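You operate a simulated robot arm through the tools that you are given. There is no shell and no other tool.

You are at the controls of a simulated robot arm. One attempt, no reset.

TASK
Move the battery that the FAULT window names into the white slot and get it charging.
Fine: switch the big charger off and lift its yellow bar first; set the battery before the slot, push it home, bar down again, then switch on. The other two stay in. Set down upright: what you pick out.

It is judged by the outcome, as a careful person would: the job done as asked, and still so three seconds after it is handed in. It fails if anything else is knocked over, pushed out of place, dropped, spilled or broken.

THE ROBOT
A 7-joint arm with a two-finger parallel gripper, fixed in place. Base frame: the origin is at the foot of the arm, x ahead of it, y to its left, z up. Readings come in cm, degrees, newtons and seconds.
With the tool pointing down near the work surface it reaches from about 30 to 70 cm from the base axis. Its first joint turns from -66.0 to 66.0 degrees. Payload 1.57 kg.
The tool frame sits at the grasp point between the pads (the TCP): z along the fingers, y along the line on which they close. The tips reach 3 cm beyond it. The gripper opens to 11 cm. The fingers are 2.4 cm wide and 1.2 cm thick; the gripper's body (4.8 by 11.2 cm) begins 7.8 cm behind the TCP.
Orientation is told as [roll, pitch, yaw] about the base's x, y, z axes, in that order, counted from this pose: with the fingers straight down and closing along the base's y, the tool's x points along the base's -x, its y along +y and its z along -z.

THE INTERFACE
- The arm moves only by the tool step_arm. Its argument "motion" is a list of rows, each a list of 7 numbers: the shift along the tool's x, y, z in m, then the turn, a rotation vector about the tool's x, y, z in degrees, then the gripper command, from -1 (fully open) to 1 (shut), values between in proportion. In form: [[dx, dy, dz, ax, ay, az, claw], ...]. A call has 1 to 20 rows; each row shifts and turns the commanded pose from where the row before left it, along the tool's axes as they then stand. Rows are played at 5 a second. More than 5 cm and 8.6 degrees between two rows, or a gripper value outside its range, and nothing of the call is played. Where a pose cannot be reached the arm comes as near as it can. A force on the tool above 70 N (or 10 N above the force at the start of the call, whichever is more), or a blocked arm, ends the call early, and 0.2 s more pass. The fingers move at their own pace (about 10.8 cm/s each) and stop on an object; they squeeze with about 25 N. The grip force told is the motor's: it shows also when the fingers shut on nothing. Time passes only in rows, and 0.2 s behind the last, so rows that do not move let the fingers close. The reply holds the time, the measured pose of the TCP, the force on the tool along the base axes, the opening and the grip force, in the units named above and with some noise, with the torque about the TCP (base axes, N m) and any sound that the robot's microphone picked up.
- Cameras (640 x 400 px; columns grow to the right, rows downward): "scene" is fixed at [15.52, -40.45, 139.08]; the picture's right is [0.63, -0.78, 0.00], its down [-0.51, -0.41, -0.76] and it looks along [0.59, 0.47, -0.66] (base axes); focal length 214 px, centre (320, 200). "wrist" rides on the gripper at [7, 1.6, -14.1] in the tool frame; the picture's right is [-0.23, 0.97, 0.00], its down [-0.86, -0.20, -0.48] and it looks along [-0.47, -0.11, 0.88] (tool axes); focal length 222 px, centre (320, 200). There is no depth. A picture from a camera that has moved, and an enlarged one, comes with that camera's place and axes in the base frame and with its lens. The place of the scene camera against the robot may be out by one fixed shift of up to 2.5 cm in any direction.
- capture(camera): a new picture of that camera. It takes no simulated time.
- zoom(camera, box): a new picture of the part [left, top, right, bottom] of that camera's present view, enlarged. It takes no simulated time.
- sign_off(): hands the job in; it is judged then, once.

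Nothing tells you positions but the pictures and the camera data. Unless the task says otherwise, let go and move clear before handing in.

The tools are called after "Call:" by a JSON object that holds its "fn" and its "kwargs". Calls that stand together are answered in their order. step_arm: Moves the arm, as the interface text tells. Its arguments: {"type":"object","properties":{"motion":{"type":"array","items":{"type":"array","items":{"type":"number"}}}},"required":["motion"]} The other tools are called the same way: capture (camera) takes a picture; zoom (camera, box) takes an enlarged picture of a part of a camera's view; sign_off () hands the job in.

At the start:

```text
time: 0.0
ee_pos: [45.13, -0.95, 125.43]
tcp_rot: [0.0, 0.0, 0.0]
wrist_force: [0.8, -0.2, 0.0]
torque: [0.04, 0.06, 0.01]
width: 11.0
grip_force: 0.1
```

scene: 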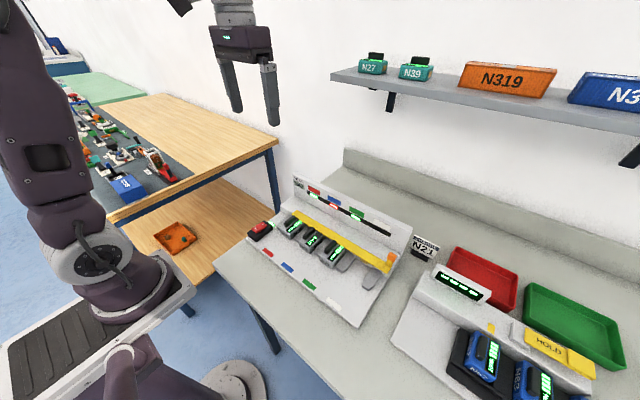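
wrist: 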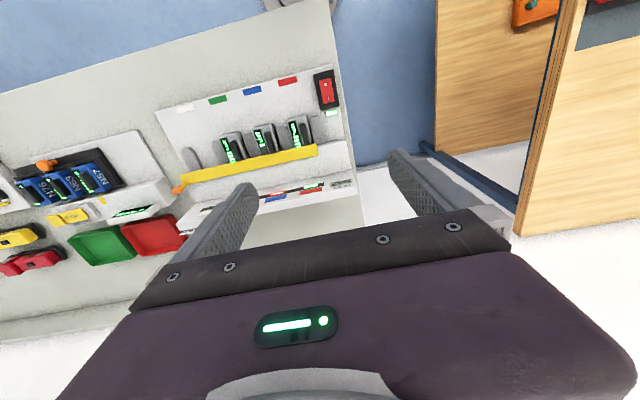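

I see a workbench with a big charger (red, blue, green, white slots, yellow bar, red switch) and another charger to the right. I'll look closer before moving.

Call:
{"fn": "zoom", "kwargs": {"camera": "scene", "box": [230, 160, 430, 330]}}

Call:
{"fn": "zoom", "kwargs": {"camera": "scene", "box": [390, 220, 640, 400]}}

Call:
{"fn": "zoom", "kwargs": {"camera": "wrist", "box": [150, 60, 360, 240]}}

Call:
{"fn": "zoom", "kwargs": {"camera": "wrist", "box": [0, 120, 200, 300]}}

```text
2.35 times, centred on (330, 245) of scene
camera zoom: at [15.52, -40.45, 139.08], right [0.63, -0.78, 0.0], down [-0.51, -0.41, -0.76], along [0.59, 0.47, -0.66], focal length 505 px, centre (296, 94)
```

zoom: 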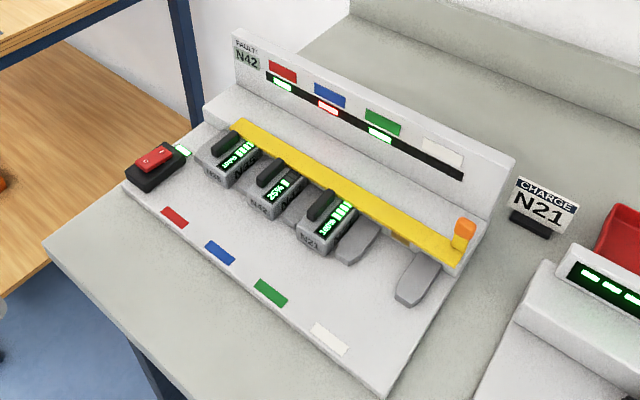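

```text
2.22 times, centred on (515, 310) of scene
camera zoom: at [15.52, -40.45, 139.08], right [0.63, -0.78, 0.0], down [-0.51, -0.41, -0.76], along [0.59, 0.47, -0.66], focal length 477 px, centre (-113, -44)
```

zoom: 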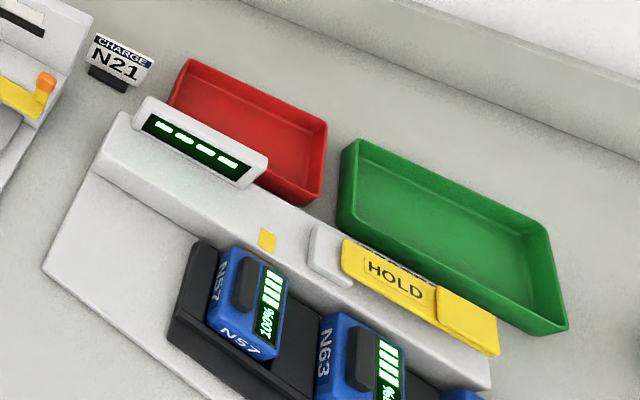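

```text
2.22 times, centred on (255, 150) of wrist
camera zoom: at [38.08, 0.63, 139.53], right [0.23, 0.97, 0.0], down [0.86, -0.2, 0.48], along [0.47, -0.11, -0.88], focal length 494 px, centre (464, 311)
```

zoom: 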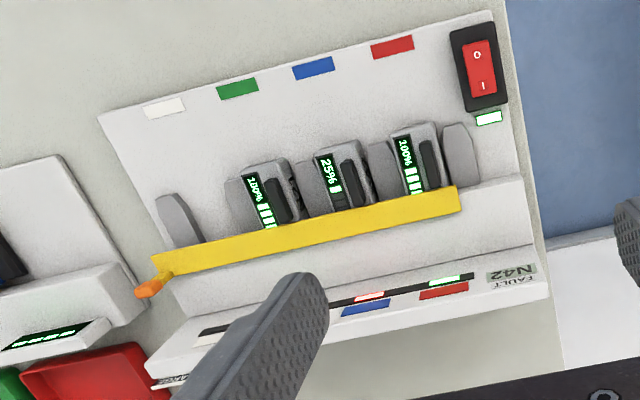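

```text
2.22 times, centred on (100, 210) of wrist
camera zoom: at [38.08, 0.63, 139.53], right [0.23, 0.97, 0.0], down [0.86, -0.2, 0.48], along [0.47, -0.11, -0.88], focal length 494 px, centre (809, 178)
```

zoom: 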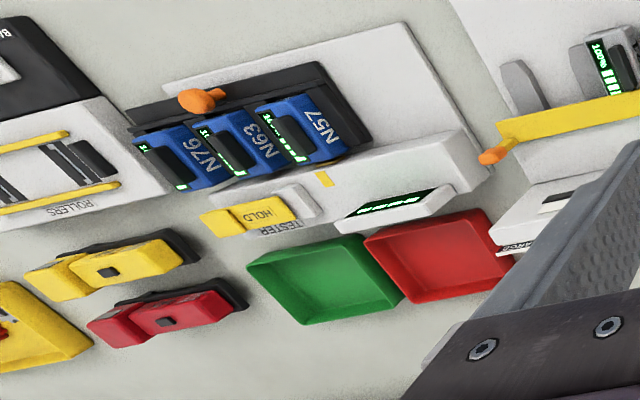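

The FAULT window reads N42, and the blue slot's lamp is red. I'll check the battery labels more closely.

Call:
{"fn": "zoom", "kwargs": {"camera": "scene", "box": [270, 200, 360, 280]}}

Call:
{"fn": "zoom", "kwargs": {"camera": "scene", "box": [285, 165, 405, 250]}}

Call:
{"fn": "zoom", "kwargs": {"camera": "scene", "box": [320, 220, 420, 320]}}

Call:
{"fn": "zoom", "kwargs": {"camera": "scene", "box": [240, 205, 300, 255]}}

Call:
{"fn": "zoom", "kwargs": {"camera": "wrist", "box": [210, 100, 330, 180]}}

```text
5.00 times, centred on (315, 240) of scene
camera zoom: at [15.52, -40.45, 139.08], right [0.63, -0.78, 0.0], down [-0.51, -0.41, -0.76], along [0.59, 0.47, -0.66], focal length 1072 px, centre (345, 0)
```

zoom: 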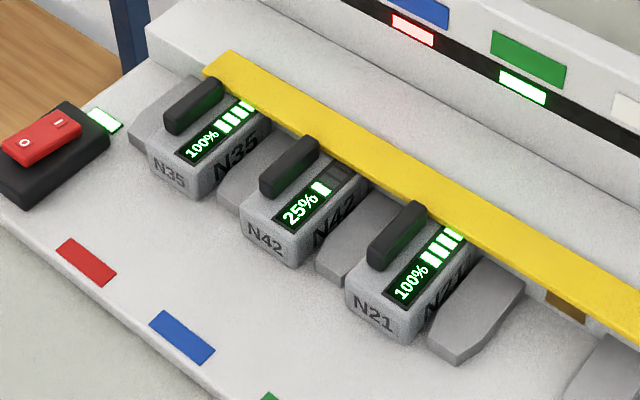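

```text
4.71 times, centred on (345, 208) of scene
camera zoom: at [15.52, -40.45, 139.08], right [0.63, -0.78, 0.0], down [-0.51, -0.41, -0.76], along [0.59, 0.47, -0.66], focal length 1009 px, centre (202, 165)
```

zoom: 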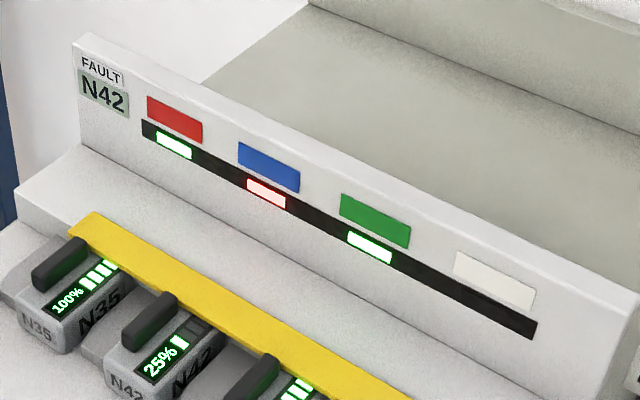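

```text
4.00 times, centred on (370, 270) of scene
camera zoom: at [15.52, -40.45, 139.08], right [0.63, -0.78, 0.0], down [-0.51, -0.41, -0.76], along [0.59, 0.47, -0.66], focal length 858 px, centre (120, -80)
```

zoom: 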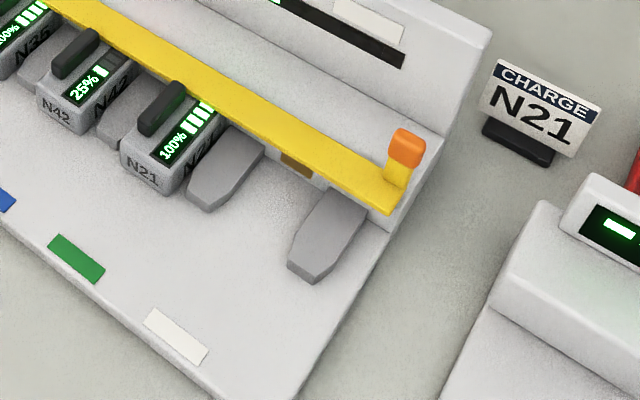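

```text
8.00 times, centred on (270, 230) of scene
camera zoom: at [15.52, -40.45, 139.08], right [0.63, -0.78, 0.0], down [-0.51, -0.41, -0.76], along [0.59, 0.47, -0.66], focal length 1716 px, centre (720, -40)
```

zoom: 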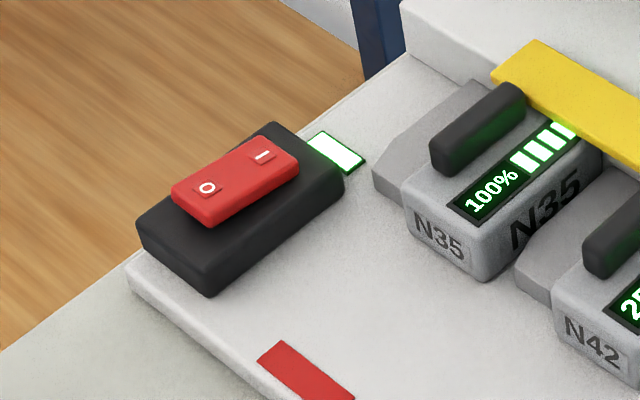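

```text
5.00 times, centred on (270, 140) of wrist
camera zoom: at [38.08, 0.63, 139.53], right [0.23, 0.97, 0.0], down [0.86, -0.2, 0.48], along [0.47, -0.11, -0.88], focal length 1111 px, centre (570, 500)
```

zoom: 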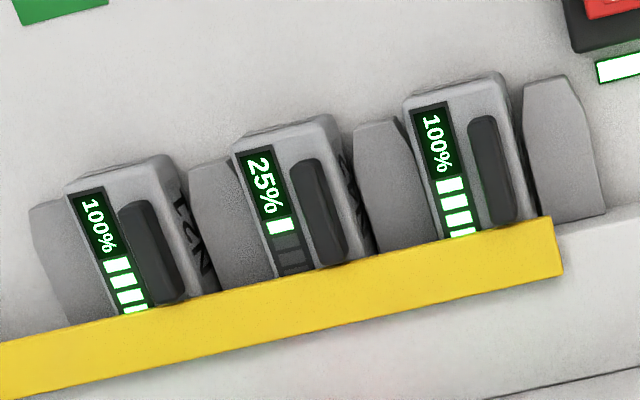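

N42 sits in the blue slot (25 %), and the charger's row of slots appears to run along base y, with its slot mouths facing the robot. I'll move the wrist camera closer to the charger to measure things.

Call:
{"fn": "step_arm", "kwargs": {"motion": [[0.0157, -0.0248, 0.028, 0, 0, 0, -1], [0.0157, -0.0248, 0.028, 0, 0, 0, -1], [0.0157, -0.0248, 0.028, 0, 0, 0, -1], [0.0157, -0.0248, 0.028, 0, 0, 0, -1], [0.0157, -0.0248, 0.028, 0, 0, 0, -1], [0.0157, -0.0248, 0.028, 0, 0, 0, -1], [0, 0, 0, 0, 0, 0, -1]]}}

Call:
{"fn": "capture", "kwargs": {"camera": "wrist"}}

Call:
{"fn": "capture", "kwargs": {"camera": "scene"}}

```text
time: 1.6
ee_pos: [35.67, -15.93, 108.4]
tcp_rot: [0.0, 0.0, 0.0]
wrist_force: [0.9, -0.1, -0.3]
torque: [0.03, 0.04, -0.04]
width: 10.97
grip_force: 0.1
```

```text
taken
camera wrist: at [28.71, -14.32, 122.55], right [0.23, 0.97, 0.0], down [0.86, -0.2, 0.48], along [0.47, -0.11, -0.88], focal length 222 px, centre (320, 200)
```

wrist: 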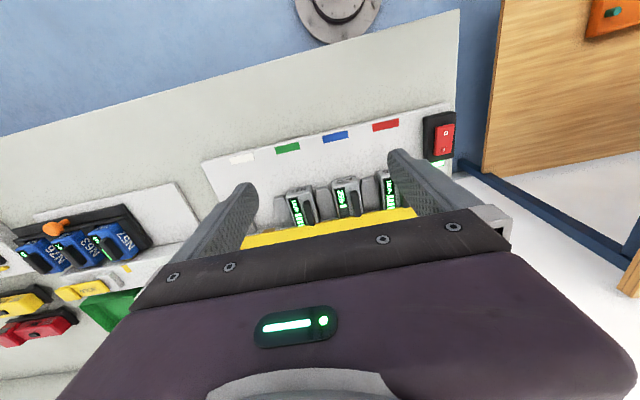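

```text
taken
```

scene: 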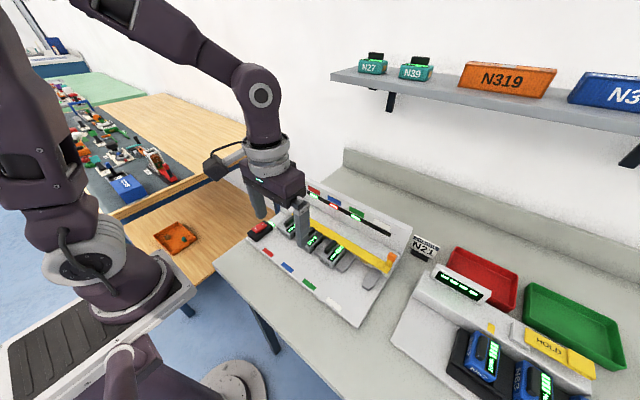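

The lower half of the wrist view is blocked by the gripper. I'll zoom in to triangulate what is visible.

Call:
{"fn": "zoom", "kwargs": {"camera": "wrist", "box": [200, 90, 360, 250]}}

Call:
{"fn": "zoom", "kwargs": {"camera": "wrist", "box": [320, 90, 480, 190]}}

Call:
{"fn": "zoom", "kwargs": {"camera": "scene", "box": [350, 210, 450, 290]}}

```text
2.50 times, centred on (280, 170) of wrist
camera zoom: at [28.71, -14.32, 122.55], right [0.23, 0.97, 0.0], down [0.86, -0.2, 0.48], along [0.47, -0.11, -0.88], focal length 555 px, centre (420, 275)
```

zoom: 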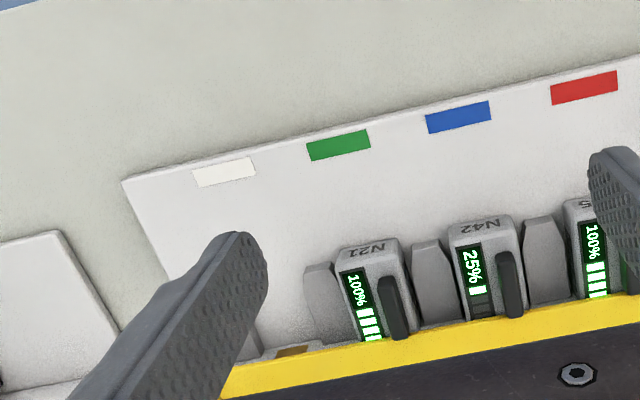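

```text
4.00 times, centred on (400, 140) of wrist
camera zoom: at [28.71, -14.32, 122.55], right [0.23, 0.97, 0.0], down [0.86, -0.2, 0.48], along [0.47, -0.11, -0.88], focal length 888 px, centre (0, 440)
```

zoom: 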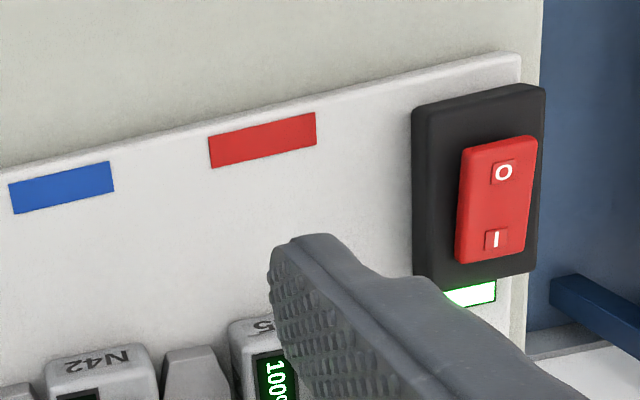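

```text
5.00 times, centred on (400, 250) of scene
camera zoom: at [15.52, -40.45, 139.08], right [0.63, -0.78, 0.0], down [-0.51, -0.41, -0.76], along [0.59, 0.47, -0.66], focal length 1072 px, centre (-80, -50)
```

zoom: 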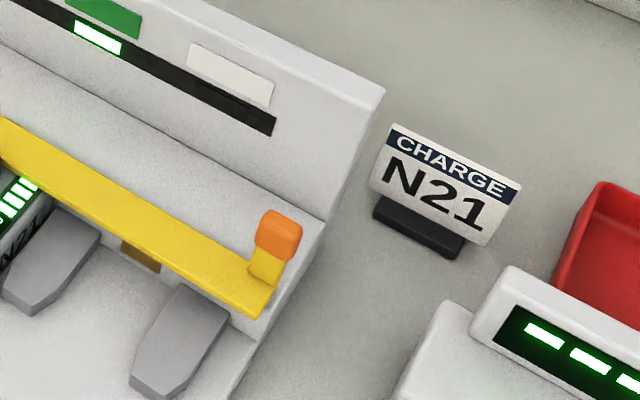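

The charger deck is at about z≈87, the slot tags at x≈37 with y≈-6 (red), -13.8 (blue), -21.6 (green), -29.4 (white). Next I'll go above the bar's orange-knob end at about (52,-35) to see how it's hinged.

Call:
{"fn": "step_arm", "kwargs": {"motion": [[-0.025, -0.03, 0, 0, 0, 0, -1], [-0.025, -0.03, 0, 0, 0, 0, -1], [-0.025, -0.03, 0, 0, 0, 0, -1], [-0.025, -0.03, 0, 0, 0, 0, -1], [-0.025, -0.03, 0, 0, 0, 0, -1], [-0.025, -0.03, 0, 0, 0, 0, -1], [0, 0, 0, 0, 0, 0, -1]]}}

Call:
{"fn": "capture", "kwargs": {"camera": "wrist"}}

Call:
{"fn": "capture", "kwargs": {"camera": "scene"}}

```text
time: 3.2
ee_pos: [50.58, -33.62, 108.54]
tcp_rot: [0.1, 0.1, 0.0]
wrist_force: [-0.4, 0.6, -0.4]
torque: [-0.01, -0.01, 0.01]
width: 10.99
grip_force: 0.1
```

```text
taken
camera wrist: at [43.61, -32.13, 122.64], right [0.23, 0.97, 0.0], down [0.86, -0.2, 0.48], along [0.47, -0.11, -0.88], focal length 222 px, centre (320, 200)
```

wrist: 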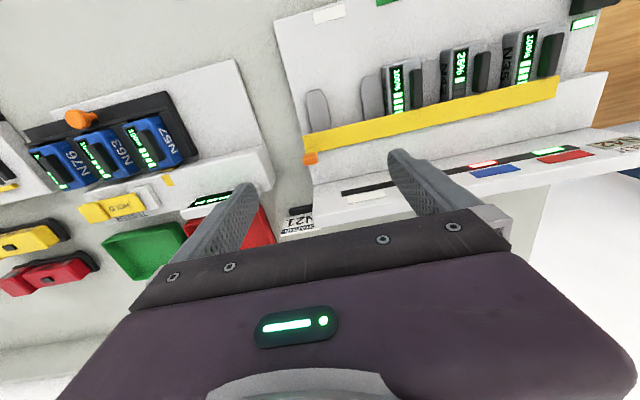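

```text
taken
```

scene: 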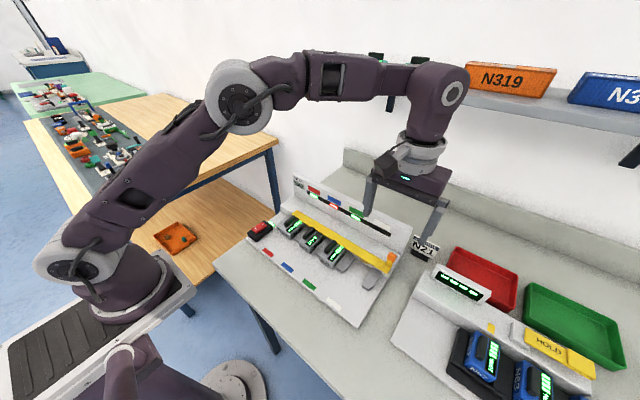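

Call:
{"fn": "zoom", "kwargs": {"camera": "wrist", "box": [280, 80, 400, 220]}}

Call:
{"fn": "zoom", "kwargs": {"camera": "wrist", "box": [370, 20, 610, 170]}}

Call:
{"fn": "zoom", "kwargs": {"camera": "wrist", "box": [530, 50, 640, 150]}}

Call:
{"fn": "zoom", "kwargs": {"camera": "wrist", "box": [270, 0, 470, 120]}}

```text
2.86 times, centred on (340, 150) of wrist
camera zoom: at [43.61, -32.13, 122.64], right [0.23, 0.97, 0.0], down [0.86, -0.2, 0.48], along [0.47, -0.11, -0.88], focal length 635 px, centre (263, 343)
```

zoom: 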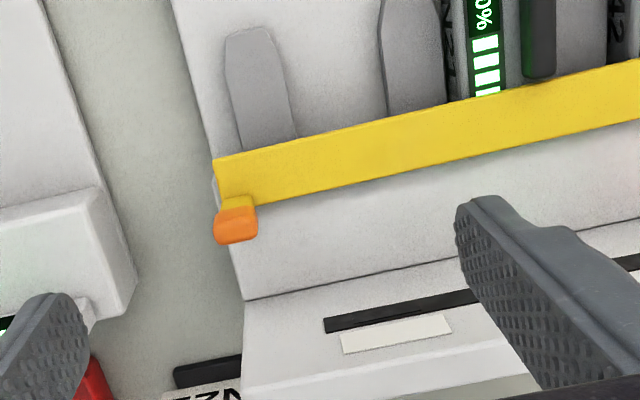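

```text
2.67 times, centred on (490, 95) of wrist
camera zoom: at [43.61, -32.13, 122.64], right [0.23, 0.97, 0.0], down [0.86, -0.2, 0.48], along [0.47, -0.11, -0.88], focal length 592 px, centre (-133, 480)
```

zoom: 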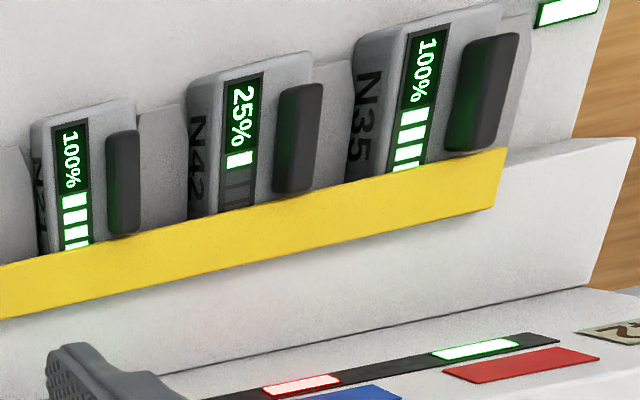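

```text
4.00 times, centred on (585, 100) of wrist
camera zoom: at [43.61, -32.13, 122.64], right [0.23, 0.97, 0.0], down [0.86, -0.2, 0.48], along [0.47, -0.11, -0.88], focal length 888 px, centre (-740, 600)
```

zoom: 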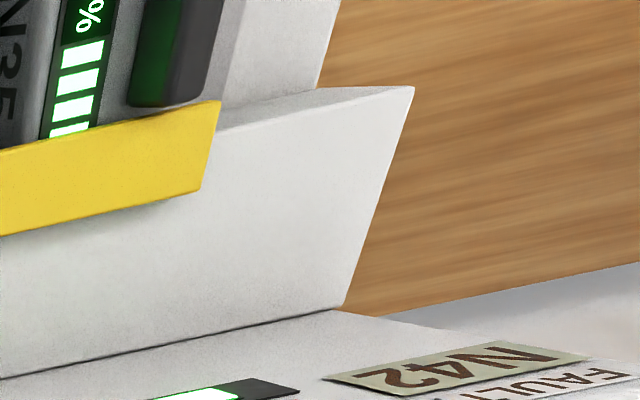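

```text
3.20 times, centred on (370, 60) of wrist
camera zoom: at [43.61, -32.13, 122.64], right [0.23, 0.97, 0.0], down [0.86, -0.2, 0.48], along [0.47, -0.11, -0.88], focal length 711 px, centre (160, 648)
```

zoom: 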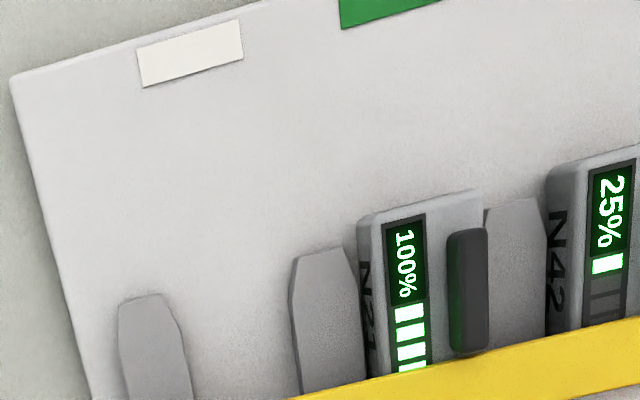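

The orange knob is near (52.3,-35.4,94.3), the bar's top at z≈91 spanning y -36 to -3, N42's black grip near (47.4,-12.6,91), and the rocker switch near (40.4,1.6,90) with "O" on its robot side. Now I'll close the fingers and approach above the switch's O end for a closer look.

Call:
{"fn": "step_arm", "kwargs": {"motion": [[0.0144, 0.044, 0, 0, 0, 0, 0], [0.0144, 0.044, 0, 0, 0, 0, 1], [0.0144, 0.044, 0, 0, 0, 0, 1], [0.0144, 0.044, 0, 0, 0, 0, 1], [0.0144, 0.044, 0, 0, 0, 0, 1], [0.0144, 0.044, 0, 0, 0, 0, 1], [0.0144, 0.044, 0, 0, 0, 0, 1], [0.0144, 0.044, 0, 0, 0, 0, 1], [0, 0, 0.03, 0, 0, 0, 1], [0, 0, 0.03, 0, 0, 0, 1], [0, 0, 0.02, 0, 0, 0, 1], [0, 0, 0, 0, 0, 0, 1]]}}

Call:
{"fn": "capture", "kwargs": {"camera": "wrist"}}

Call:
{"fn": "zoom", "kwargs": {"camera": "wrist", "box": [240, 80, 400, 200]}}

Call:
{"fn": "zoom", "kwargs": {"camera": "scene", "box": [220, 160, 340, 260]}}

```text
time: 5.8
ee_pos: [39.17, 1.33, 100.71]
tcp_rot: [-0.1, 0.0, 0.1]
wrist_force: [-0.5, -0.4, -0.2]
torque: [0.0, 0.04, -0.01]
width: 0.0
grip_force: 21.4
```

```text
taken
camera wrist: at [32.22, 2.91, 114.69], right [0.23, 0.97, 0.0], down [0.86, -0.2, 0.48], along [0.47, -0.11, -0.88], focal length 222 px, centre (320, 200)
```

wrist: 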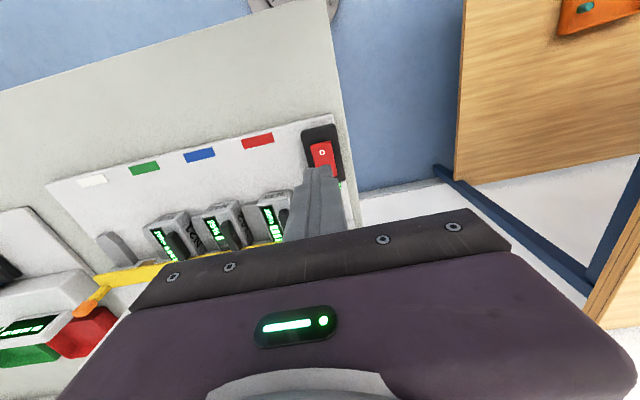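

```text
3.33 times, centred on (320, 140) of wrist
camera zoom: at [32.22, 2.91, 114.69], right [0.23, 0.97, 0.0], down [0.86, -0.2, 0.48], along [0.47, -0.11, -0.88], focal length 740 px, centre (320, 400)
```

zoom: 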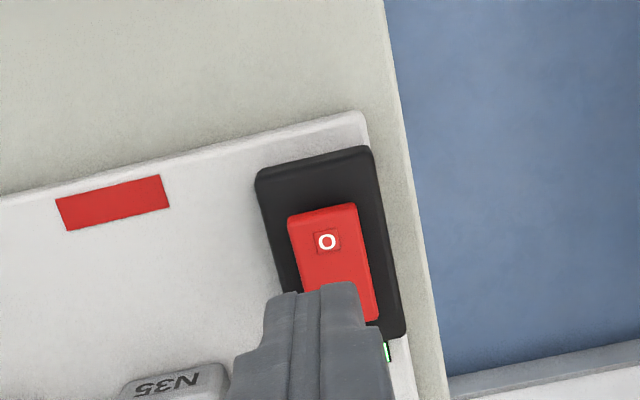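

```text
4.00 times, centred on (280, 210) of scene
camera zoom: at [15.52, -40.45, 139.08], right [0.63, -0.78, 0.0], down [-0.51, -0.41, -0.76], along [0.59, 0.47, -0.66], focal length 858 px, centre (480, 160)
```

zoom: 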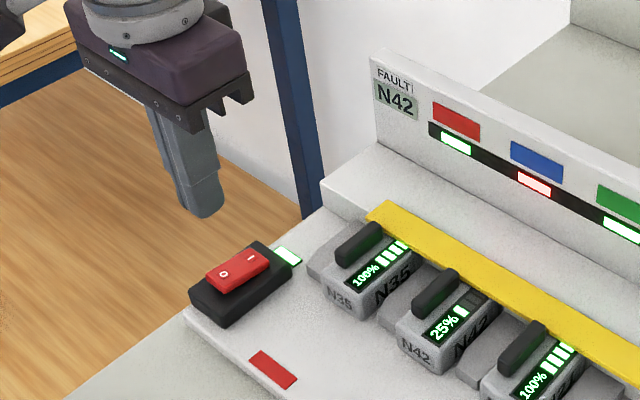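

The fingertips are above the switch; the O mark is at about (39.3,1.5) with the rocker's robot-side edge at x≈38.3. I'll align over the O end and descend carefully.

Call:
{"fn": "step_arm", "kwargs": {"motion": [[0.0055, 0.0022, 0.03, 0, 0, 0, 1], [0, 0, 0.03, 0, 0, 0, 1], [0, 0, 0, 0, 0, 0, 1]]}}

Call:
{"fn": "zoom", "kwargs": {"camera": "scene", "box": [230, 190, 310, 255]}}

Call:
{"fn": "zoom", "kwargs": {"camera": "wrist", "box": [260, 100, 380, 200]}}

```text
time: 6.6
ee_pos: [38.68, 1.57, 94.52]
tcp_rot: [-0.1, 0.0, 0.0]
wrist_force: [0.3, -0.2, 1.6]
torque: [-0.02, 0.0, -0.02]
width: 0.03
grip_force: 20.9
```

```text
6.15 times, centred on (270, 222) of scene
camera zoom: at [15.52, -40.45, 139.08], right [0.63, -0.78, 0.0], down [-0.51, -0.41, -0.76], along [0.59, 0.47, -0.66], focal length 1320 px, centre (628, 62)
```

zoom: 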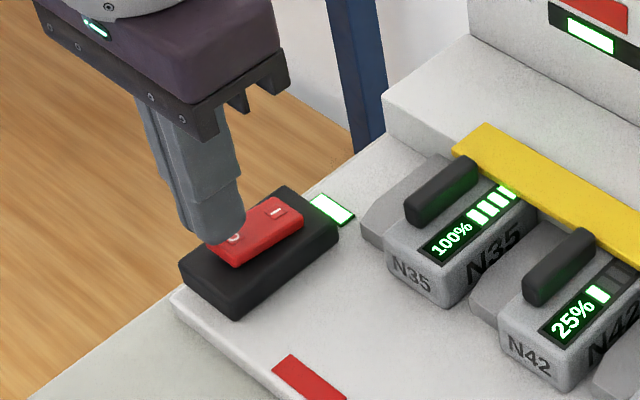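

```text
4.00 times, centred on (320, 150) of wrist
camera zoom: at [31.66, 3.17, 108.72], right [0.23, 0.97, 0.0], down [0.86, -0.2, 0.48], along [0.47, -0.11, -0.88], focal length 888 px, centre (320, 400)
```

zoom: 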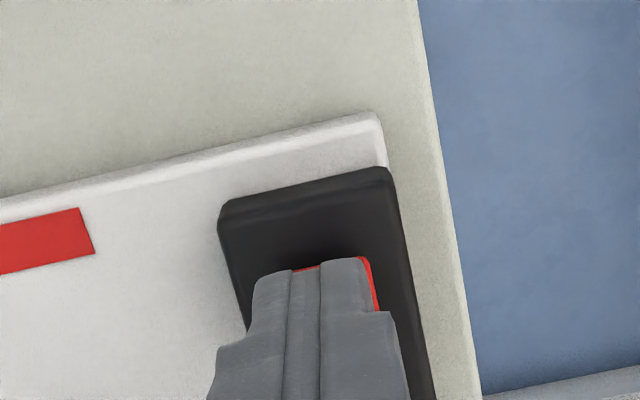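

The tip is right above the O end of the rocker. I'll press down in small steps.

Call:
{"fn": "step_arm", "kwargs": {"motion": [[0, 0, 0.003, 0, 0, 0, 1], [0, 0, 0.003, 0, 0, 0, 1], [0, 0, 0, 0, 0, 0, 1]]}}

Call:
{"fn": "zoom", "kwargs": {"camera": "scene", "box": [230, 190, 310, 255]}}

```text
time: 7.4
ee_pos: [38.59, 1.55, 93.95]
tcp_rot: [0.0, 0.0, 0.1]
wrist_force: [0.0, -0.1, 0.4]
torque: [-0.02, 0.02, -0.01]
width: 0.02
grip_force: 21.4
```

```text
6.15 times, centred on (270, 222) of scene
camera zoom: at [15.52, -40.45, 139.08], right [0.63, -0.78, 0.0], down [-0.51, -0.41, -0.76], along [0.59, 0.47, -0.66], focal length 1320 px, centre (628, 62)
```

zoom: 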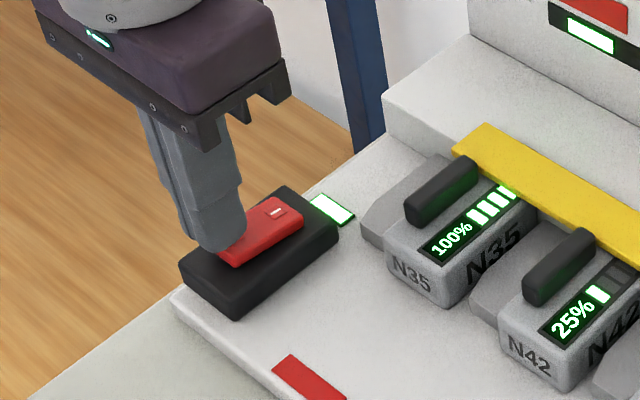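

Call:
{"fn": "step_arm", "kwargs": {"motion": [[0, 0, 0.003, 0, 0, 0, 1], [0, 0, 0.003, 0, 0, 0, 1], [0, 0, 0, 0, 0, 0, 1]]}}

Call:
{"fn": "zoom", "kwargs": {"camera": "scene", "box": [230, 190, 310, 255]}}

```text
time: 8.2
ee_pos: [38.6, 1.58, 93.4]
tcp_rot: [0.0, -0.1, 0.1]
wrist_force: [-0.9, 0.4, 1.3]
torque: [0.0, 0.0, -0.02]
width: 0.0
grip_force: 20.9
```

```text
6.15 times, centred on (270, 222) of scene
camera zoom: at [15.52, -40.45, 139.08], right [0.63, -0.78, 0.0], down [-0.51, -0.41, -0.76], along [0.59, 0.47, -0.66], focal length 1320 px, centre (628, 62)
```

zoom: 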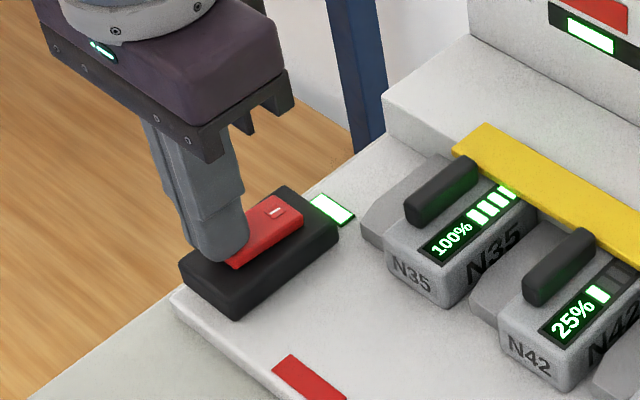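

Call:
{"fn": "step_arm", "kwargs": {"motion": [[0, 0, 0.002, 0, 0, 0, 1], [0, 0, 0.002, 0, 0, 0, 1], [0, 0, 0, 0, 0, 0, 1]]}}

Call:
{"fn": "zoom", "kwargs": {"camera": "scene", "box": [230, 190, 310, 255]}}

```text
time: 9.0
ee_pos: [38.55, 1.56, 93.11]
tcp_rot: [0.0, -0.2, 0.1]
wrist_force: [-6.6, 1.3, 48.4]
torque: [0.02, -0.37, 0.04]
width: 0.0
grip_force: 21.7
```

```text
6.15 times, centred on (270, 222) of scene
camera zoom: at [15.44, -40.45, 139.09], right [0.63, -0.78, 0.0], down [-0.51, -0.41, -0.76], along [0.59, 0.47, -0.66], focal length 1320 px, centre (628, 62)
```

zoom: 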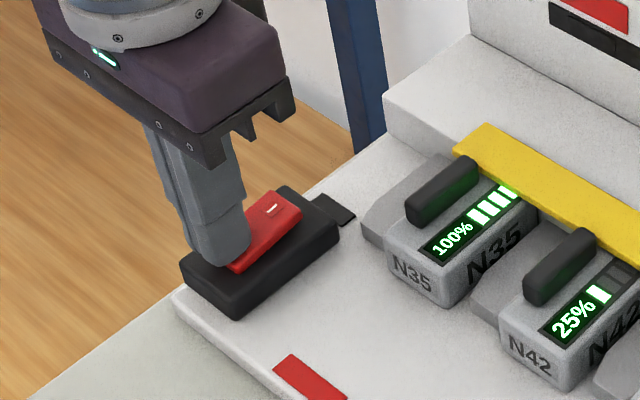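

The switch is off now: the green lamp and slot lamps are dark. I'll lift away and go to the orange knob of the bar.

Call:
{"fn": "step_arm", "kwargs": {"motion": [[0, 0, -0.02, 0, 0, 0, 1], [0, 0, -0.04, 0, 0, 0, 1], [0, 0, -0.04, 0, 0, 0, 1], [0, 0, -0.04, 0, 0, 0, 1], [0, 0, 0, 0, 0, 0, 1]]}}

Call:
{"fn": "zoom", "kwargs": {"camera": "scene", "box": [230, 160, 430, 330]}}

Call:
{"fn": "zoom", "kwargs": {"camera": "wrist", "box": [100, 100, 340, 250]}}

```text
time: 10.2
ee_pos: [38.61, 1.48, 106.99]
tcp_rot: [0.1, -0.1, 0.1]
wrist_force: [1.1, 0.5, 0.0]
torque: [0.01, 0.01, 0.0]
width: 0.0
grip_force: 21.2
```

```text
2.35 times, centred on (330, 245) of scene
camera zoom: at [15.52, -40.45, 139.08], right [0.63, -0.78, 0.0], down [-0.51, -0.41, -0.76], along [0.59, 0.47, -0.66], focal length 505 px, centre (296, 94)
```

zoom: 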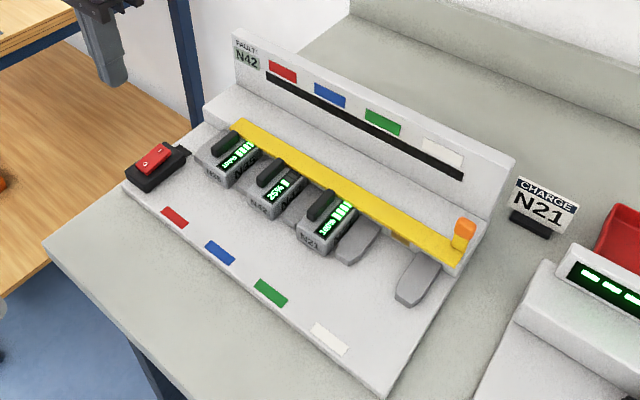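

```text
2.67 times, centred on (220, 175) of wrist
camera zoom: at [31.61, 3.28, 121.16], right [0.23, 0.97, 0.0], down [0.86, -0.2, 0.48], along [0.47, -0.11, -0.88], focal length 592 px, centre (587, 267)
```

zoom: 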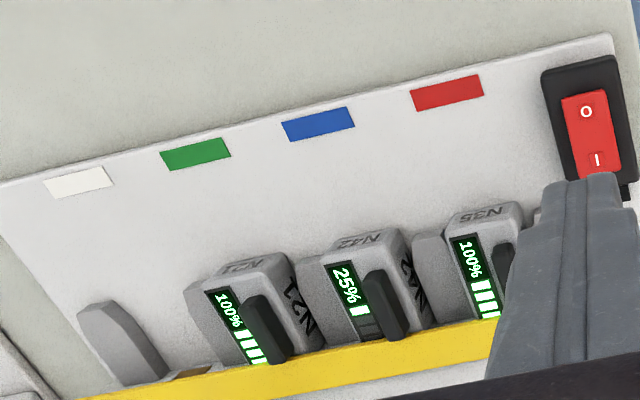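

The switch is off and stays so. Now I'll check the bar's two ends in the scene camera for a hinge before lifting.

Call:
{"fn": "zoom", "kwargs": {"camera": "scene", "box": [280, 190, 330, 230]}}

Call:
{"fn": "zoom", "kwargs": {"camera": "scene", "box": [355, 235, 410, 285]}}

```text
10.00 times, centred on (305, 210) of scene
camera zoom: at [15.52, -40.45, 139.08], right [0.63, -0.78, 0.0], down [-0.51, -0.41, -0.76], along [0.59, 0.47, -0.66], focal length 2145 px, centre (470, 100)
```

zoom: 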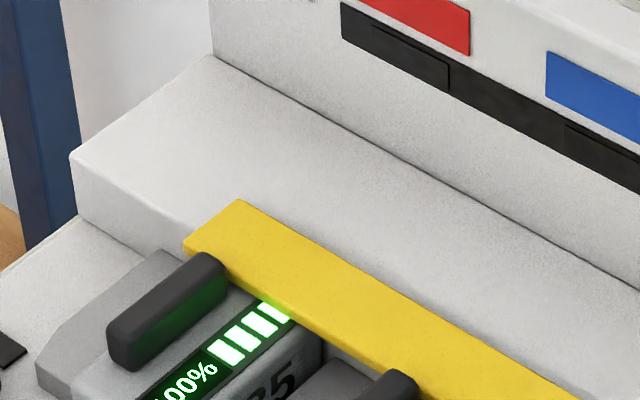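

```text
8.00 times, centred on (382, 260) of scene
camera zoom: at [15.52, -40.45, 139.08], right [0.63, -0.78, 0.0], down [-0.51, -0.41, -0.76], along [0.59, 0.47, -0.66], focal length 1716 px, centre (-180, -280)
```

zoom: 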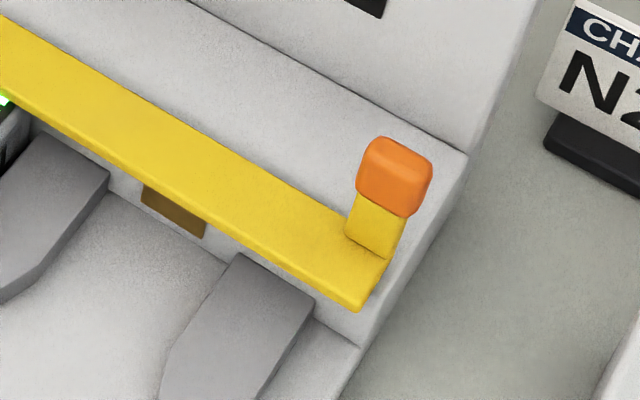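

No visible hinge, so I'll find its motion by gripping the knob and lifting gently. First I travel above the knob with the fingers moderately open and check alignment.

Call:
{"fn": "step_arm", "kwargs": {"motion": [[-0.01522, -0.041, 0, 0, 0, 0, 1], [-0.01522, -0.041, 0, 0, 0, 0, 1], [-0.01522, -0.041, 0, 0, 0, 0, 0.1], [-0.01522, -0.041, 0, 0, 0, 0, 0.1], [-0.01522, -0.041, 0, 0, 0, 0, 0.1], [-0.01522, -0.041, 0, 0, 0, 0, 0.1], [-0.01522, -0.041, 0, 0, 0, 0, 0.1], [-0.01522, -0.041, 0, 0, 0, 0, 0.1], [-0.01522, -0.041, 0, 0, 0, 0, 0.1], [0, 0, 0.03, 0, 0, 0, 0.1], [0, 0, 0.02, 0, 0, 0, 0.1], [0, 0, 0, 0, 0, 0, 0.1]]}}

Call:
{"fn": "capture", "kwargs": {"camera": "wrist"}}

Call:
{"fn": "zoom", "kwargs": {"camera": "wrist", "box": [240, 100, 400, 220]}}

Call:
{"fn": "zoom", "kwargs": {"camera": "scene", "box": [340, 180, 460, 290]}}

```text
time: 12.8
ee_pos: [52.28, -35.34, 102.17]
tcp_rot: [0.0, 0.0, 0.0]
wrist_force: [0.3, -0.9, -0.2]
torque: [0.02, 0.01, 0.03]
width: 4.94
grip_force: 0.0
```

```text
taken
camera wrist: at [45.26, -33.75, 116.2], right [0.23, 0.97, 0.0], down [0.86, -0.2, 0.48], along [0.47, -0.11, -0.88], focal length 222 px, centre (320, 200)
```

wrist: 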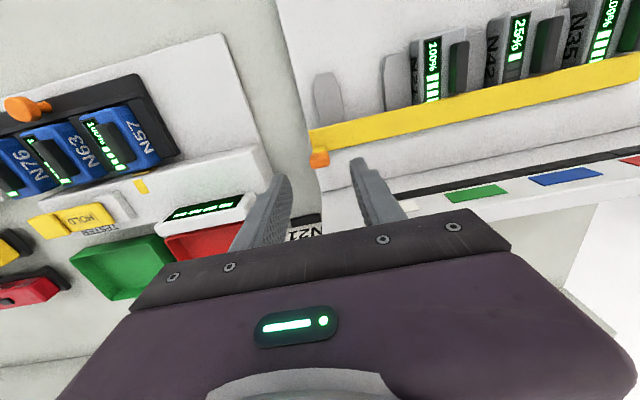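

```text
3.33 times, centred on (320, 160) of wrist
camera zoom: at [45.26, -33.75, 116.2], right [0.23, 0.97, 0.0], down [0.86, -0.2, 0.48], along [0.47, -0.11, -0.88], focal length 740 px, centre (320, 333)
```

zoom: 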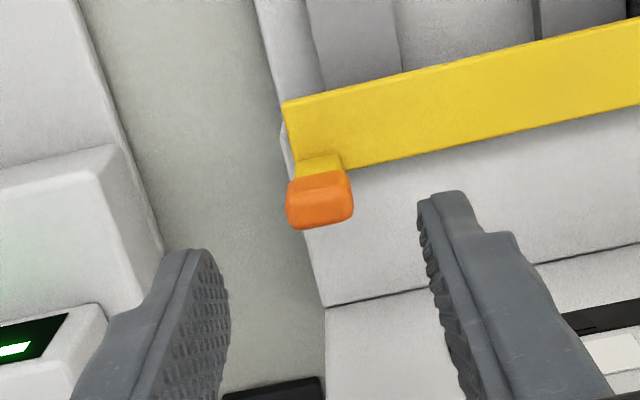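

```text
3.64 times, centred on (400, 235) of scene
camera zoom: at [15.52, -40.45, 139.08], right [0.63, -0.78, 0.0], down [-0.51, -0.41, -0.76], along [0.59, 0.47, -0.66], focal length 780 px, centre (29, 73)
```

zoom: 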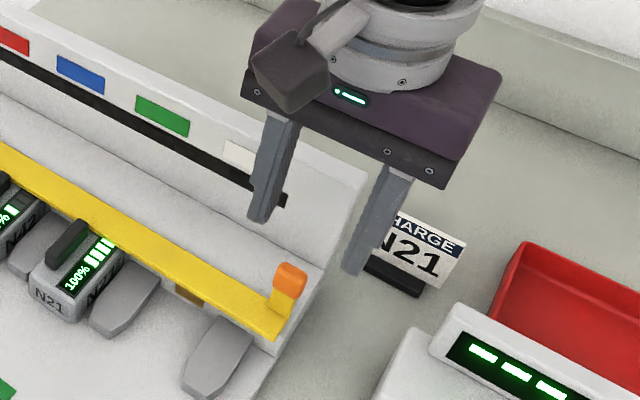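

The knob lies centred between the fingers at about (52.4,-35.4,94.4). I'll descend and grip it.

Call:
{"fn": "step_arm", "kwargs": {"motion": [[0, 0, 0.025, 0, 0, 0, 0.1], [0, 0, 0.025, 0, 0, 0, 0.1], [0, 0, 0.022, 0, 0, 0, 0.1], [0, 0, 0, 0, 0, 0, 0.1]]}}

Call:
{"fn": "zoom", "kwargs": {"camera": "wrist", "box": [240, 100, 400, 220]}}

Call:
{"fn": "zoom", "kwargs": {"camera": "scene", "box": [340, 180, 460, 290]}}

```text
time: 13.8
ee_pos: [52.3, -35.35, 94.72]
tcp_rot: [0.0, 0.0, -0.1]
wrist_force: [0.3, -0.1, -0.1]
torque: [0.02, 0.0, -0.02]
width: 4.95
grip_force: 0.0
```

```text
3.33 times, centred on (320, 160) of wrist
camera zoom: at [45.33, -33.73, 108.9], right [0.23, 0.97, 0.0], down [0.86, -0.2, 0.48], along [0.47, -0.11, -0.88], focal length 740 px, centre (320, 333)
```

zoom: 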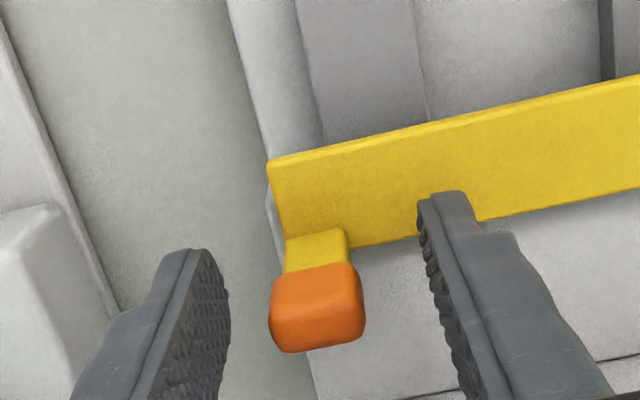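

```text
3.64 times, centred on (400, 235) of scene
camera zoom: at [15.52, -40.45, 139.08], right [0.63, -0.78, 0.0], down [-0.51, -0.41, -0.76], along [0.59, 0.47, -0.66], focal length 780 px, centre (29, 73)
```

zoom: 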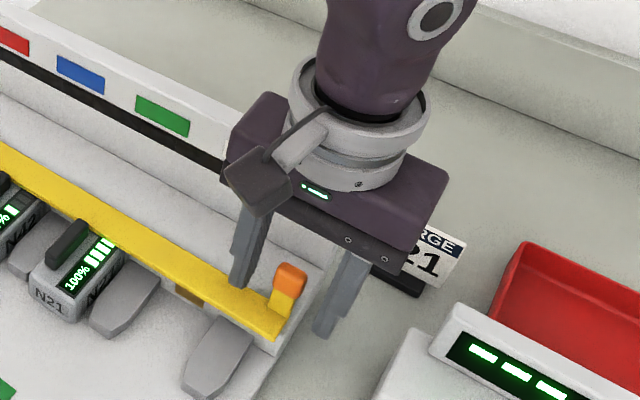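

Alignment is good. Closing on the knob.

Call:
{"fn": "step_arm", "kwargs": {"motion": [[0, 0, 0, 0, 0, 0, 0.5], [0, 0, 0, 0, 0, 0, 1], [0, 0, 0, 0, 0, 0, 1], [0, 0, 0, 0, 0, 0, 1]]}}

Call:
{"fn": "zoom", "kwargs": {"camera": "wrist", "box": [240, 100, 400, 220]}}

```text
time: 14.8
ee_pos: [52.27, -35.34, 94.85]
tcp_rot: [0.0, 0.0, -0.1]
wrist_force: [1.5, -5.5, -3.4]
torque: [-0.05, -0.05, 0.02]
width: 1.97
grip_force: 34.0
```

```text
3.33 times, centred on (320, 160) of wrist
camera zoom: at [45.33, -33.76, 108.92], right [0.23, 0.97, 0.0], down [0.86, -0.2, 0.48], along [0.47, -0.11, -0.88], focal length 740 px, centre (320, 333)
```

zoom: 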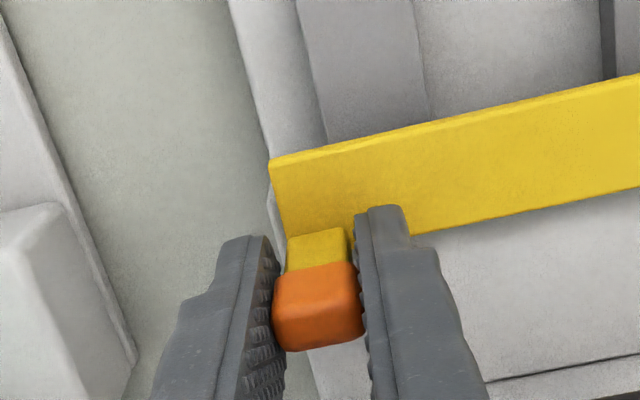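

The knob is gripped (2.0 cm wide). I'll lift slightly and read forces and pictures.

Call:
{"fn": "step_arm", "kwargs": {"motion": [[0, 0, -0.002, 0, 0, 0, 1], [0, 0, -0.002, 0, 0, 0, 1], [0, 0, 0, 0, 0, 0, 1]]}}

Call:
{"fn": "zoom", "kwargs": {"camera": "scene", "box": [280, 180, 440, 290]}}

Call:
{"fn": "zoom", "kwargs": {"camera": "wrist", "box": [240, 100, 400, 220]}}

```text
time: 15.6
ee_pos: [52.15, -35.35, 95.13]
tcp_rot: [0.0, 0.1, 0.0]
wrist_force: [2.1, -11.9, -25.4]
torque: [-0.1, 0.08, 0.01]
width: 1.99
grip_force: 33.8
```

```text
3.64 times, centred on (360, 235) of scene
camera zoom: at [15.57, -40.51, 139.05], right [0.63, -0.78, 0.0], down [-0.51, -0.41, -0.76], along [0.59, 0.47, -0.66], focal length 780 px, centre (174, 73)
```

zoom: 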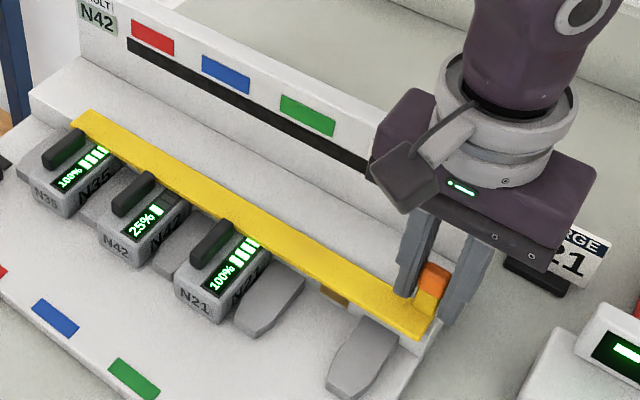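

```text
3.33 times, centred on (320, 160) of wrist
camera zoom: at [45.28, -33.78, 109.24], right [0.23, 0.97, 0.0], down [0.86, -0.2, 0.48], along [0.46, -0.11, -0.88], focal length 740 px, centre (320, 333)
```

zoom: 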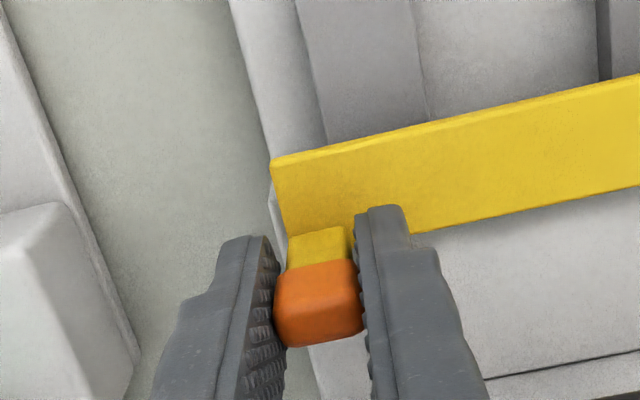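

Call:
{"fn": "zoom", "kwargs": {"camera": "scene", "box": [355, 235, 410, 285]}}

Call:
{"fn": "zoom", "kwargs": {"camera": "scene", "box": [280, 190, 330, 230]}}

```text
8.00 times, centred on (382, 260) of scene
camera zoom: at [15.57, -40.51, 139.05], right [0.63, -0.78, 0.0], down [-0.51, -0.41, -0.76], along [0.59, 0.47, -0.66], focal length 1716 px, centre (-180, -280)
```

zoom: 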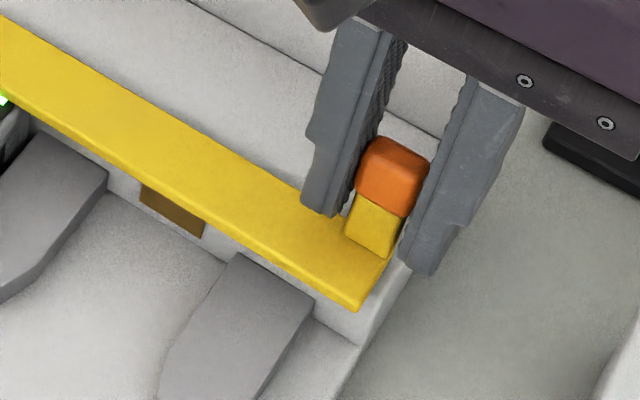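

```text
10.00 times, centred on (305, 210) of scene
camera zoom: at [15.57, -40.51, 139.05], right [0.63, -0.78, 0.0], down [-0.51, -0.41, -0.76], along [0.59, 0.47, -0.66], focal length 2145 px, centre (470, 100)
```

zoom: 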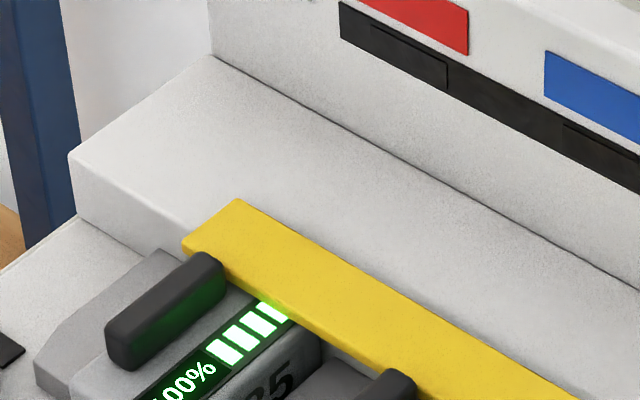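

The bar did not move with a vertical pull, so it's likely hinged along its length near its rear edge. I'll relax the pull and try pushing the knob backwards (+x).

Call:
{"fn": "step_arm", "kwargs": {"motion": [[0, 0, 0.004, 0, 0, 0, 1], [-0.002, 0, 0, 0, 0, 0, 1], [-0.002, 0, 0, 0, 0, 0, 1], [0, 0, 0, 0, 0, 0, 1]]}}

Call:
{"fn": "zoom", "kwargs": {"camera": "scene", "box": [355, 235, 410, 285]}}

Call:
{"fn": "zoom", "kwargs": {"camera": "wrist", "box": [240, 100, 400, 220]}}

```text
time: 16.6
ee_pos: [52.66, -35.37, 94.85]
tcp_rot: [-0.1, 0.0, 0.0]
wrist_force: [-14.1, -3.6, 16.2]
torque: [0.31, 0.59, -0.04]
width: 1.99
grip_force: 33.8
```

```text
8.00 times, centred on (382, 260) of scene
camera zoom: at [15.46, -40.45, 139.09], right [0.63, -0.78, 0.0], down [-0.51, -0.41, -0.76], along [0.59, 0.47, -0.66], focal length 1716 px, centre (-180, -280)
```

zoom: 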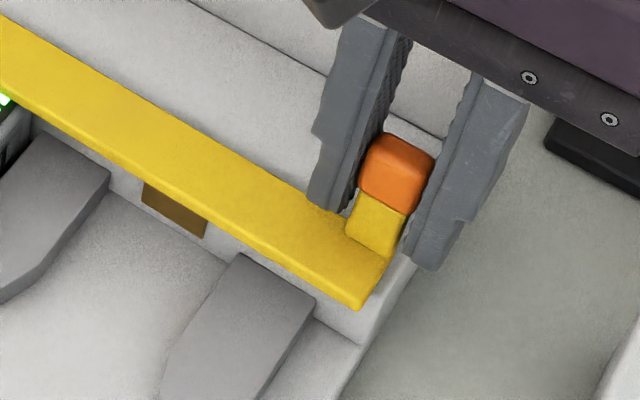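

```text
3.33 times, centred on (320, 160) of wrist
camera zoom: at [45.63, -33.75, 108.99], right [0.23, 0.97, 0.0], down [0.85, -0.2, 0.48], along [0.47, -0.11, -0.88], focal length 740 px, centre (320, 333)
```

zoom: 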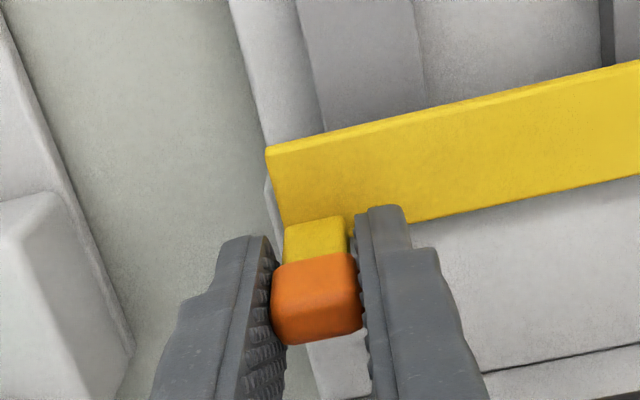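

The knob top seems to have leaned back a little (about 2 mm) while its foot stayed put, consistent with a hinge along the bar's length. I'll continue pushing back in a small arc and watch.

Call:
{"fn": "step_arm", "kwargs": {"motion": [[-0.002, 0, -0.001, 0, 0, 0, 1], [-0.002, 0, 0, 0, 0, 0, 1], [-0.002, 0, 0, 0, 0, 0, 1], [0, 0, 0, 0, 0, 0, 1]]}}

Call:
{"fn": "zoom", "kwargs": {"camera": "scene", "box": [355, 235, 410, 285]}}

Call:
{"fn": "zoom", "kwargs": {"camera": "wrist", "box": [240, 100, 400, 220]}}

```text
time: 17.6
ee_pos: [53.27, -35.39, 94.88]
tcp_rot: [0.0, 0.1, 0.1]
wrist_force: [-18.6, -11.6, -8.9]
torque: [0.04, 0.55, 0.07]
width: 2.0
grip_force: 33.2
```

```text
8.00 times, centred on (382, 260) of scene
camera zoom: at [15.49, -40.49, 139.07], right [0.63, -0.78, 0.0], down [-0.51, -0.41, -0.76], along [0.59, 0.47, -0.66], focal length 1716 px, centre (-180, -280)
```

zoom: 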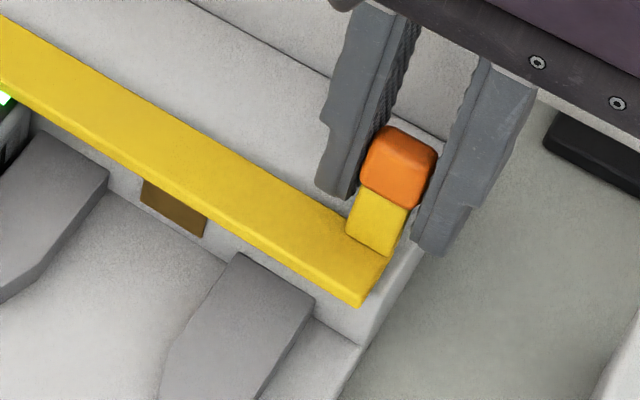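

```text
3.33 times, centred on (320, 160) of wrist
camera zoom: at [46.29, -33.76, 108.96], right [0.23, 0.97, 0.0], down [0.86, -0.2, 0.48], along [0.47, -0.11, -0.88], focal length 740 px, centre (320, 333)
```

zoom: 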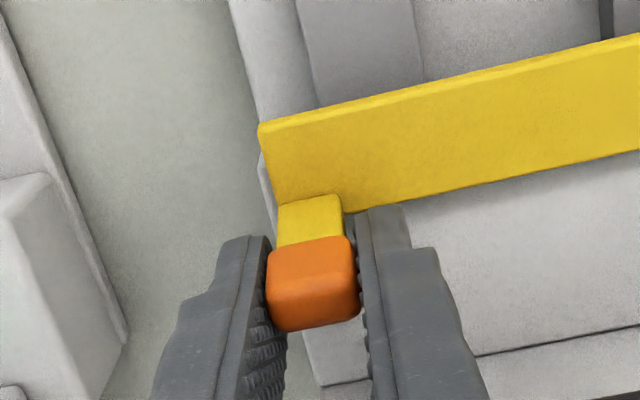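

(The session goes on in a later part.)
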